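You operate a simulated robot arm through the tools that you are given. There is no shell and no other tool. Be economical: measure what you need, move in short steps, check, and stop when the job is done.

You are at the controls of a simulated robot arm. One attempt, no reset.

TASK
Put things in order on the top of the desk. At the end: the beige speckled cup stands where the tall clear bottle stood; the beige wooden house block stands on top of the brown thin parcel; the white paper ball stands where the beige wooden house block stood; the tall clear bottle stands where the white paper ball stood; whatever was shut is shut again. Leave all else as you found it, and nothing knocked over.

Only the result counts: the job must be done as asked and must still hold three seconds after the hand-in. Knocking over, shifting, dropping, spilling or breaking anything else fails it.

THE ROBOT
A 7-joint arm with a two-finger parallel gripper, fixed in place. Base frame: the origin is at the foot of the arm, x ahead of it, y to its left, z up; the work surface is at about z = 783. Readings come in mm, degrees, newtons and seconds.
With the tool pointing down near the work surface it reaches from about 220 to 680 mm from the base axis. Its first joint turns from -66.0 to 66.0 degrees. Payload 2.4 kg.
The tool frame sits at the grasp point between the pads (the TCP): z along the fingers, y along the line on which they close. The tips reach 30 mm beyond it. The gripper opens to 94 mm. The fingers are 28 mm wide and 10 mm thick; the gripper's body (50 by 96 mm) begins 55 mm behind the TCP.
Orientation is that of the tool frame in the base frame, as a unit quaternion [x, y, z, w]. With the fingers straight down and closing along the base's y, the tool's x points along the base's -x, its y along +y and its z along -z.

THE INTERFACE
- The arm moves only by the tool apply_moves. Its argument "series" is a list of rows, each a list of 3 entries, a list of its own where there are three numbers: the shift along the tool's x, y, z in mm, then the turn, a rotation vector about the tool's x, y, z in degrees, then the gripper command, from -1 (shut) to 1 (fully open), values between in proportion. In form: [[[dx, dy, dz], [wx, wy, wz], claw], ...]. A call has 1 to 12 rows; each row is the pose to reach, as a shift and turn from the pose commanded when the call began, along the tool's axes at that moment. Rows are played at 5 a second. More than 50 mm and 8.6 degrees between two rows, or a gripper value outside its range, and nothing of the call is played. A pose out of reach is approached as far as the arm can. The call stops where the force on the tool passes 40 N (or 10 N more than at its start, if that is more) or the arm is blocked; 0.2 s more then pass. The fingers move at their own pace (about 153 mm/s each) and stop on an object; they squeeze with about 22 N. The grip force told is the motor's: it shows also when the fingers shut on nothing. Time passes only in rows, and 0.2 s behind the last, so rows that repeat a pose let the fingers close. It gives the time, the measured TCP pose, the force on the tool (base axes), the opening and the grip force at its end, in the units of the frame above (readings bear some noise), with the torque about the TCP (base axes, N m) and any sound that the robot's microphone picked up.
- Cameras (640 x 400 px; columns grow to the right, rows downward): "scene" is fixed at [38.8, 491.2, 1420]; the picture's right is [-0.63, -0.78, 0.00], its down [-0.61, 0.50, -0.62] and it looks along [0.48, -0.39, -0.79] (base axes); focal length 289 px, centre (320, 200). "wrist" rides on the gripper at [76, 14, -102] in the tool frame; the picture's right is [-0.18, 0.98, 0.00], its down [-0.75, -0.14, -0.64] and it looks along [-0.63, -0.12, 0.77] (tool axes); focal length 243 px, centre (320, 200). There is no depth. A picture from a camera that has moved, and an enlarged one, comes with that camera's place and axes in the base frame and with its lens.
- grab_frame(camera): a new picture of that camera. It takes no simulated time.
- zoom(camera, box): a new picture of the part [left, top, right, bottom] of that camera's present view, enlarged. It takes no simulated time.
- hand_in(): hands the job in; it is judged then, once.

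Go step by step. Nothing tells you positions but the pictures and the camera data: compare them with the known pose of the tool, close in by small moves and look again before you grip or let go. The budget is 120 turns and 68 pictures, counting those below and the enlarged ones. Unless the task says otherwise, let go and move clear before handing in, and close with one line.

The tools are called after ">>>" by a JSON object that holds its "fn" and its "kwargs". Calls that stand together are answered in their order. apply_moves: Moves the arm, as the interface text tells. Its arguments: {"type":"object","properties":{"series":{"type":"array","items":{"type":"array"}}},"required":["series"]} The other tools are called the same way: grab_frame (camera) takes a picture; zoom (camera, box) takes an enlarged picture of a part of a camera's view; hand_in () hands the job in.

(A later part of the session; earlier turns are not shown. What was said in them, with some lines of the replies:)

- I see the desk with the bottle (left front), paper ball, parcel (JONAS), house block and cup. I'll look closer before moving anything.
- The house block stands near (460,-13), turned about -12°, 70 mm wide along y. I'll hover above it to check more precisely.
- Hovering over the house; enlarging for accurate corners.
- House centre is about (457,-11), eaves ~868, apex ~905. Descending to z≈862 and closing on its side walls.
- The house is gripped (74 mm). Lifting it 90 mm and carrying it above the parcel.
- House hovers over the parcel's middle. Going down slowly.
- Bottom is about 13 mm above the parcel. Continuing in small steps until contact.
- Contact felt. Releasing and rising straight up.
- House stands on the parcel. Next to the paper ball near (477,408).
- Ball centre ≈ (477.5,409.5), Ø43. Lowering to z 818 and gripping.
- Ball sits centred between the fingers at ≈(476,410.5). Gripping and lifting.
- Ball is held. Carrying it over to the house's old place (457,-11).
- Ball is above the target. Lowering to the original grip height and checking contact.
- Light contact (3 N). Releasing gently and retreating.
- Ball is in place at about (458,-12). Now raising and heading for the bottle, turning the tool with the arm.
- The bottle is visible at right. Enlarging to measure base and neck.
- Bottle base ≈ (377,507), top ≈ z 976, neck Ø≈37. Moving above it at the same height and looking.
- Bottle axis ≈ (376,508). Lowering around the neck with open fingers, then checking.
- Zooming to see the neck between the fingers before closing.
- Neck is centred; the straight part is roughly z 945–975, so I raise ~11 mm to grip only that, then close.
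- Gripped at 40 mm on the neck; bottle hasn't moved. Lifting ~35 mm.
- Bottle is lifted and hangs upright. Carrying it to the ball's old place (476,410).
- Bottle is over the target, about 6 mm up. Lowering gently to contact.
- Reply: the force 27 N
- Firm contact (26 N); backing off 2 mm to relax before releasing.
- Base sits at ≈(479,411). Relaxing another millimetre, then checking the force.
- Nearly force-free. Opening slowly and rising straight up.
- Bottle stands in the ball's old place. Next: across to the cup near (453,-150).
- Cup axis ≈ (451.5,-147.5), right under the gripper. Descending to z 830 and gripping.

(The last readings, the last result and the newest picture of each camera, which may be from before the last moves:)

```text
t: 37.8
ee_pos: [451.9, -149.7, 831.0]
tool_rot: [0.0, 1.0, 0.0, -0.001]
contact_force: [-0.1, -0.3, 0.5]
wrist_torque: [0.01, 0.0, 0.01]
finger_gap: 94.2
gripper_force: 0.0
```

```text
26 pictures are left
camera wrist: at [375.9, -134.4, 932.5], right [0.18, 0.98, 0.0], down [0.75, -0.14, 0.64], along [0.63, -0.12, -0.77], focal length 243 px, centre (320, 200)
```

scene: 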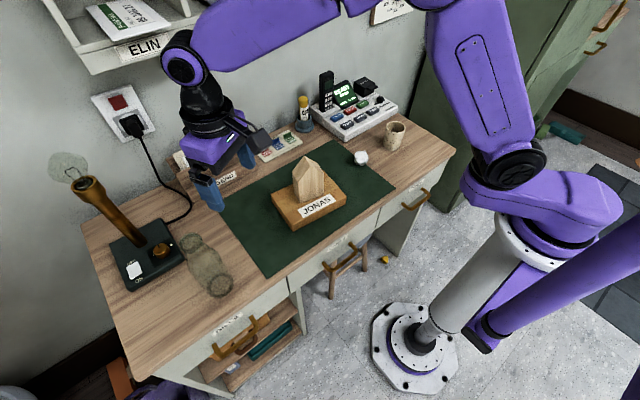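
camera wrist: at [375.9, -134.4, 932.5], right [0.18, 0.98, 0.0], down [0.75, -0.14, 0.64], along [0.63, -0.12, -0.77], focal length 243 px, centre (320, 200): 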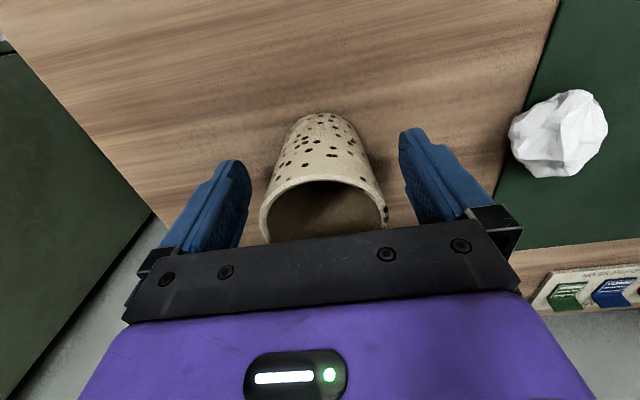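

Cup is centred between the fingers. Closing and lifting.

>>> {"fn": "apply_moves", "kwargs": {"series": [[[0, 0, 0], [0, 0, 0], 0.3], [[0, 0, 0], [0, 0, 0], -0.5], [[0, 0, 0], [0, 0, 0], -1], [[0, 0, 0], [0, 0, 0], -1], [[0, 0, -10], [0, 0, 0], -1], [[0, 0, -45], [0, 0, 0], -1], [[0, 0, -90], [0, 0, 0], -1], [[0, 0, -135], [0, 0, 0], -1], [[0, 0, -180], [0, 0, 0], -1], [[0, 0, -215], [0, 0, 0], -1], [[0, 0, -215], [0, 0, 0], -1]]}}

>>> {"fn": "grab_frame", "kwargs": {"camera": "wrist"}}

```text
t: 40.2
ee_pos: [449.8, -149.9, 1044.1]
tool_rot: [-0.001, 1.0, 0.0, 0.0]
contact_force: [-0.7, 0.1, -2.1]
wrist_torque: [-0.01, 0.02, 0.01]
finger_gap: 66.2
gripper_force: 21.5
```

```text
25 pictures are left
camera wrist: at [374.0, -135.3, 1145.1], right [0.18, 0.98, 0.0], down [0.75, -0.14, 0.64], along [0.63, -0.12, -0.77], focal length 243 px, centre (320, 200)
```

wrist: 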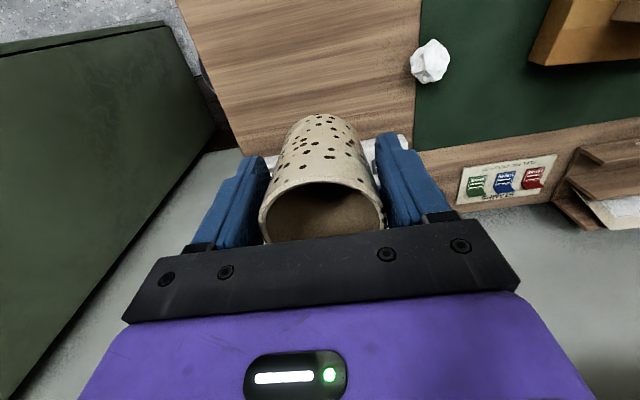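

Cup is held. Carrying it high towards the bottle's old place (376,508), turning the tool along.

>>> {"fn": "apply_moves", "kwargs": {"series": [[[5.3, 46.7, 0], [0, 0, -2.5], -1], [[10.7, 93.3, 0], [0, 0, -5], -1], [[16, 140, 0], [0, 0, -7.5], -1], [[21.3, 186.7, 0], [0, 0, -10], -1], [[26.7, 233.3, 0], [0, 0, -12.5], -1], [[32, 280, 0], [0, 0, -15], -1], [[37.3, 326.7, 0], [0, 0, -17.5], -1], [[42.7, 373.3, 0], [0, 0, -20], -1], [[48, 420, 0], [0, 0, -22.5], -1], [[53.3, 466.7, 0], [0, 0, -25], -1], [[58.7, 513.3, 0], [0, 0, -27.5], -1], [[64, 560, 0], [0, 0, -30], -1]]}}

>>> {"fn": "apply_moves", "kwargs": {"series": [[[-13, 30, 0], [0, 0, 0], -1], [[-26, 60, 0], [0, 0, 0], -1], [[-39, 89.5, 0], [0, 0, 0], -1], [[-39, 89.5, 40], [0, 0, 0], -1], [[-39, 89.5, 80], [0, 0, 0], -1], [[-39, 89.5, 120], [0, 0, 0], -1], [[-39, 89.5, 120], [0, 0, 0], -1]]}}

>>> {"fn": "grab_frame", "kwargs": {"camera": "wrist"}}

>>> {"fn": "grab_frame", "kwargs": {"camera": "scene"}}

```text
t: 42.8
ee_pos: [387.3, 411.7, 1046.9]
tool_rot: [-0.259, 0.966, 0.0, 0.001]
contact_force: [0.1, -0.2, -1.6]
wrist_torque: [0.03, 0.02, -0.02]
finger_gap: 66.0
gripper_force: 21.6
```

```text
t: 44.4
ee_pos: [376.9, 509.6, 925.8]
tool_rot: [-0.259, 0.966, -0.001, 0.0]
contact_force: [0.0, -0.6, -1.5]
wrist_torque: [0.01, 0.0, 0.0]
finger_gap: 65.8
gripper_force: 22.3
```

```text
24 pictures are left
camera wrist: at [304.0, 484.1, 1028.2], right [-0.33, 0.94, 0.0], down [0.72, 0.25, 0.64], along [0.61, 0.21, -0.77], focal length 243 px, centre (320, 200)
```

wrist: 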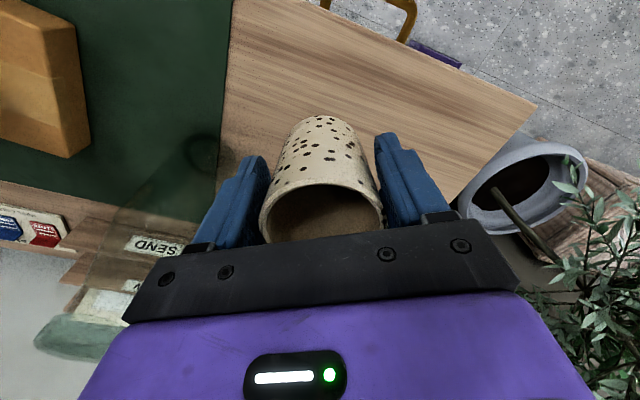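

```text
23 pictures are left
```

scene: 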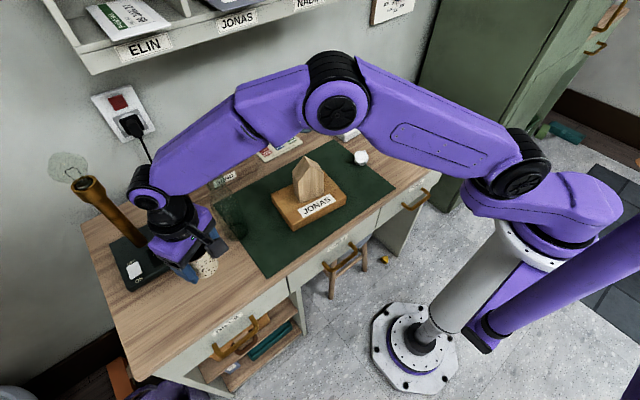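

Cup is above the target, clear of bottle and lamp. Lowering.

>>> {"fn": "apply_moves", "kwargs": {"series": [[[0, 0, 30], [0, 0, 0], -1], [[0, 0, 60], [0, 0, 0], -1], [[0, 0, 82], [0, 0, 0], -1], [[0, 0, 90], [0, 0, 0], -1], [[0, 0, 92.5], [0, 0, 0], -1], [[0, 0, 92.5], [0, 0, 0], -1]]}}

>>> {"fn": "zoom", "kwargs": {"camera": "scene", "box": [110, 180, 290, 310]}}

```text
t: 45.8
ee_pos: [377.8, 508.9, 833.2]
tool_rot: [-0.259, 0.966, -0.001, 0.0]
contact_force: [0.3, -0.3, -1.6]
wrist_torque: [-0.02, -0.02, -0.02]
finger_gap: 65.7
gripper_force: 22.3
```

```text
3.08 times, centred on (200, 245) of scene
camera zoom: at [38.9, 491.2, 1420.0], right [-0.63, -0.78, 0.0], down [-0.61, 0.5, -0.62], along [0.48, -0.39, -0.79], focal length 888 px, centre (689, 62)
```

zoom: 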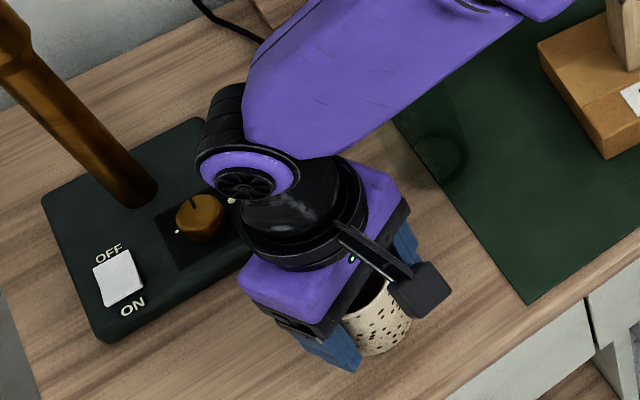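

Still about 2 mm up. Final small lowering.

>>> {"fn": "apply_moves", "kwargs": {"series": [[[0, 0, 1], [0, 0, 0], -1], [[0, 0, 1.8], [0, 0, 0], -1], [[0, 0, 1.8], [0, 0, 0], -1]]}}

```text
t: 46.6
ee_pos: [376.8, 509.9, 830.1]
tool_rot: [-0.259, 0.966, 0.0, 0.0]
contact_force: [-0.4, -0.5, -1.3]
wrist_torque: [-0.01, 0.01, -0.03]
finger_gap: 65.7
gripper_force: 22.0
```

>>> {"fn": "apply_moves", "kwargs": {"series": [[[0, 0, 0.7], [0, 0, 0], -1], [[0, 0, 1.2], [0, 0, 0], -1], [[0, 0, 1.2], [0, 0, 0], -1]]}}

```text
t: 47.4
ee_pos: [375.7, 510.0, 831.6]
tool_rot: [-0.259, 0.966, -0.001, 0.0]
contact_force: [-1.4, -1.7, 5.5]
wrist_torque: [-0.2, -0.01, -0.08]
finger_gap: 65.9
gripper_force: 22.1
```

Contact felt (≈7 N). Opening slowly and rising straight up.

>>> {"fn": "apply_moves", "kwargs": {"series": [[[0, 0, 0], [0, 0, 0], 0.45], [[0, 0, 0], [0, 0, 0], 0.65], [[0, 0, 0], [0, 0, 0], 1], [[0, 0, 0], [0, 0, 0], 1], [[0, 0, -20], [0, 0, 0], 1], [[0, 0, -60], [0, 0, 0], 1], [[0, 0, -105], [0, 0, 0], 1], [[0, 0, -150], [0, 0, 0], 1], [[0, 0, -190], [0, 0, 0], 1], [[0, 0, -225], [0, 0, 0], 1], [[0, 0, -225], [0, 0, 0], 1]]}}

>>> {"fn": "grab_frame", "kwargs": {"camera": "wrist"}}

>>> {"fn": "grab_frame", "kwargs": {"camera": "scene"}}

```text
t: 49.8
ee_pos: [377.7, 509.1, 1055.1]
tool_rot: [-0.26, 0.966, 0.0, 0.0]
contact_force: [-0.2, 1.3, 0.5]
wrist_torque: [-0.02, -0.01, 0.01]
finger_gap: 94.1
gripper_force: 0.1
```

```text
21 pictures are left
camera wrist: at [305.3, 483.8, 1158.7], right [-0.33, 0.94, 0.0], down [0.72, 0.25, 0.64], along [0.61, 0.21, -0.77], focal length 243 px, centre (320, 200)
```

wrist: 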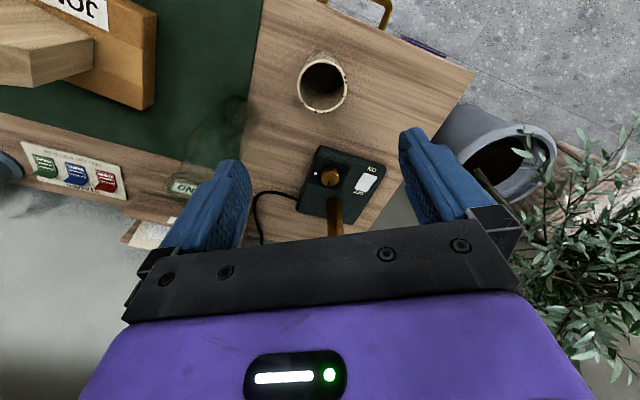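

```text
20 pictures are left
```

scene: 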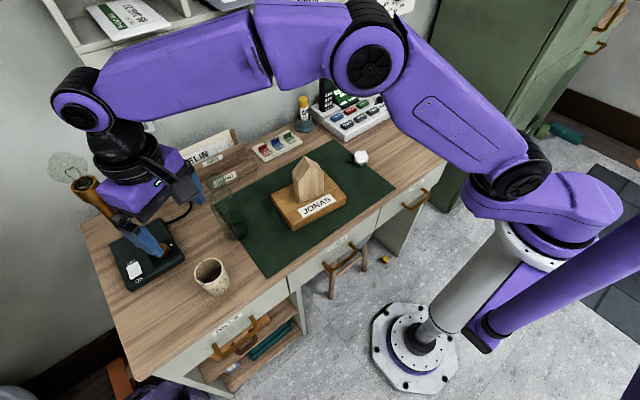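

Cup stands at the bottle's old place. Backing the arm away to a neutral pose and inspecting.

>>> {"fn": "apply_moves", "kwargs": {"series": [[[13, -40, -10], [0, 0, 0], 1], [[26, -80, -10], [0, 0, 0], 1], [[40, -120, -10], [0, 0, 0], 1], [[53, -160, -10], [0, 0, 0], 1], [[66, -200, -10], [0, 0, 0], 1], [[66, -200, -10], [0, 0, 0], 1]]}}

>>> {"fn": "zoom", "kwargs": {"camera": "scene", "box": [80, 160, 320, 320]}}

>>> {"fn": "grab_frame", "kwargs": {"camera": "scene"}}

```text
t: 51.2
ee_pos: [420.7, 302.3, 1063.2]
tool_rot: [-0.259, 0.966, 0.0, 0.0]
contact_force: [-0.7, -0.4, 0.3]
wrist_torque: [0.02, -0.02, -0.01]
finger_gap: 93.9
gripper_force: 0.0
```

```text
2.50 times, centred on (200, 240) of scene
camera zoom: at [38.9, 491.2, 1420.0], right [-0.63, -0.78, 0.0], down [-0.61, 0.5, -0.62], along [0.48, -0.39, -0.79], focal length 722 px, centre (620, 100)
```

zoom: 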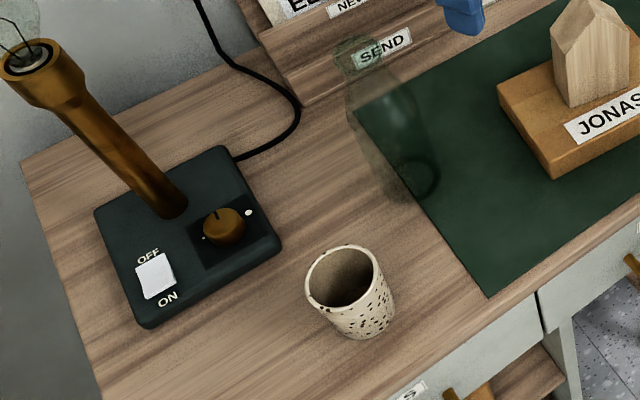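

```text
18 pictures are left
```

scene: 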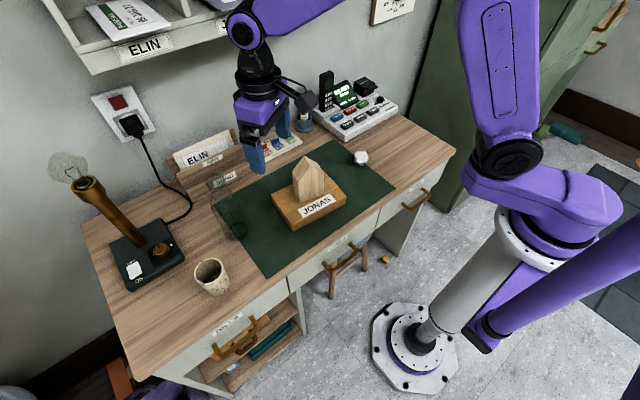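

Everything is in place and upright, the drawers are still shut, and nothing else has shifted. Handing in.

>>> {"fn": "hand_in", "kwargs": {}}

```text
The job is handed in.
```

The job is done and handed in: the house block stands on the parcel, the paper ball where the house stood, the bottle where the ball stood and the cup where the bottle stood, with nothing knocked over and nothing opened.
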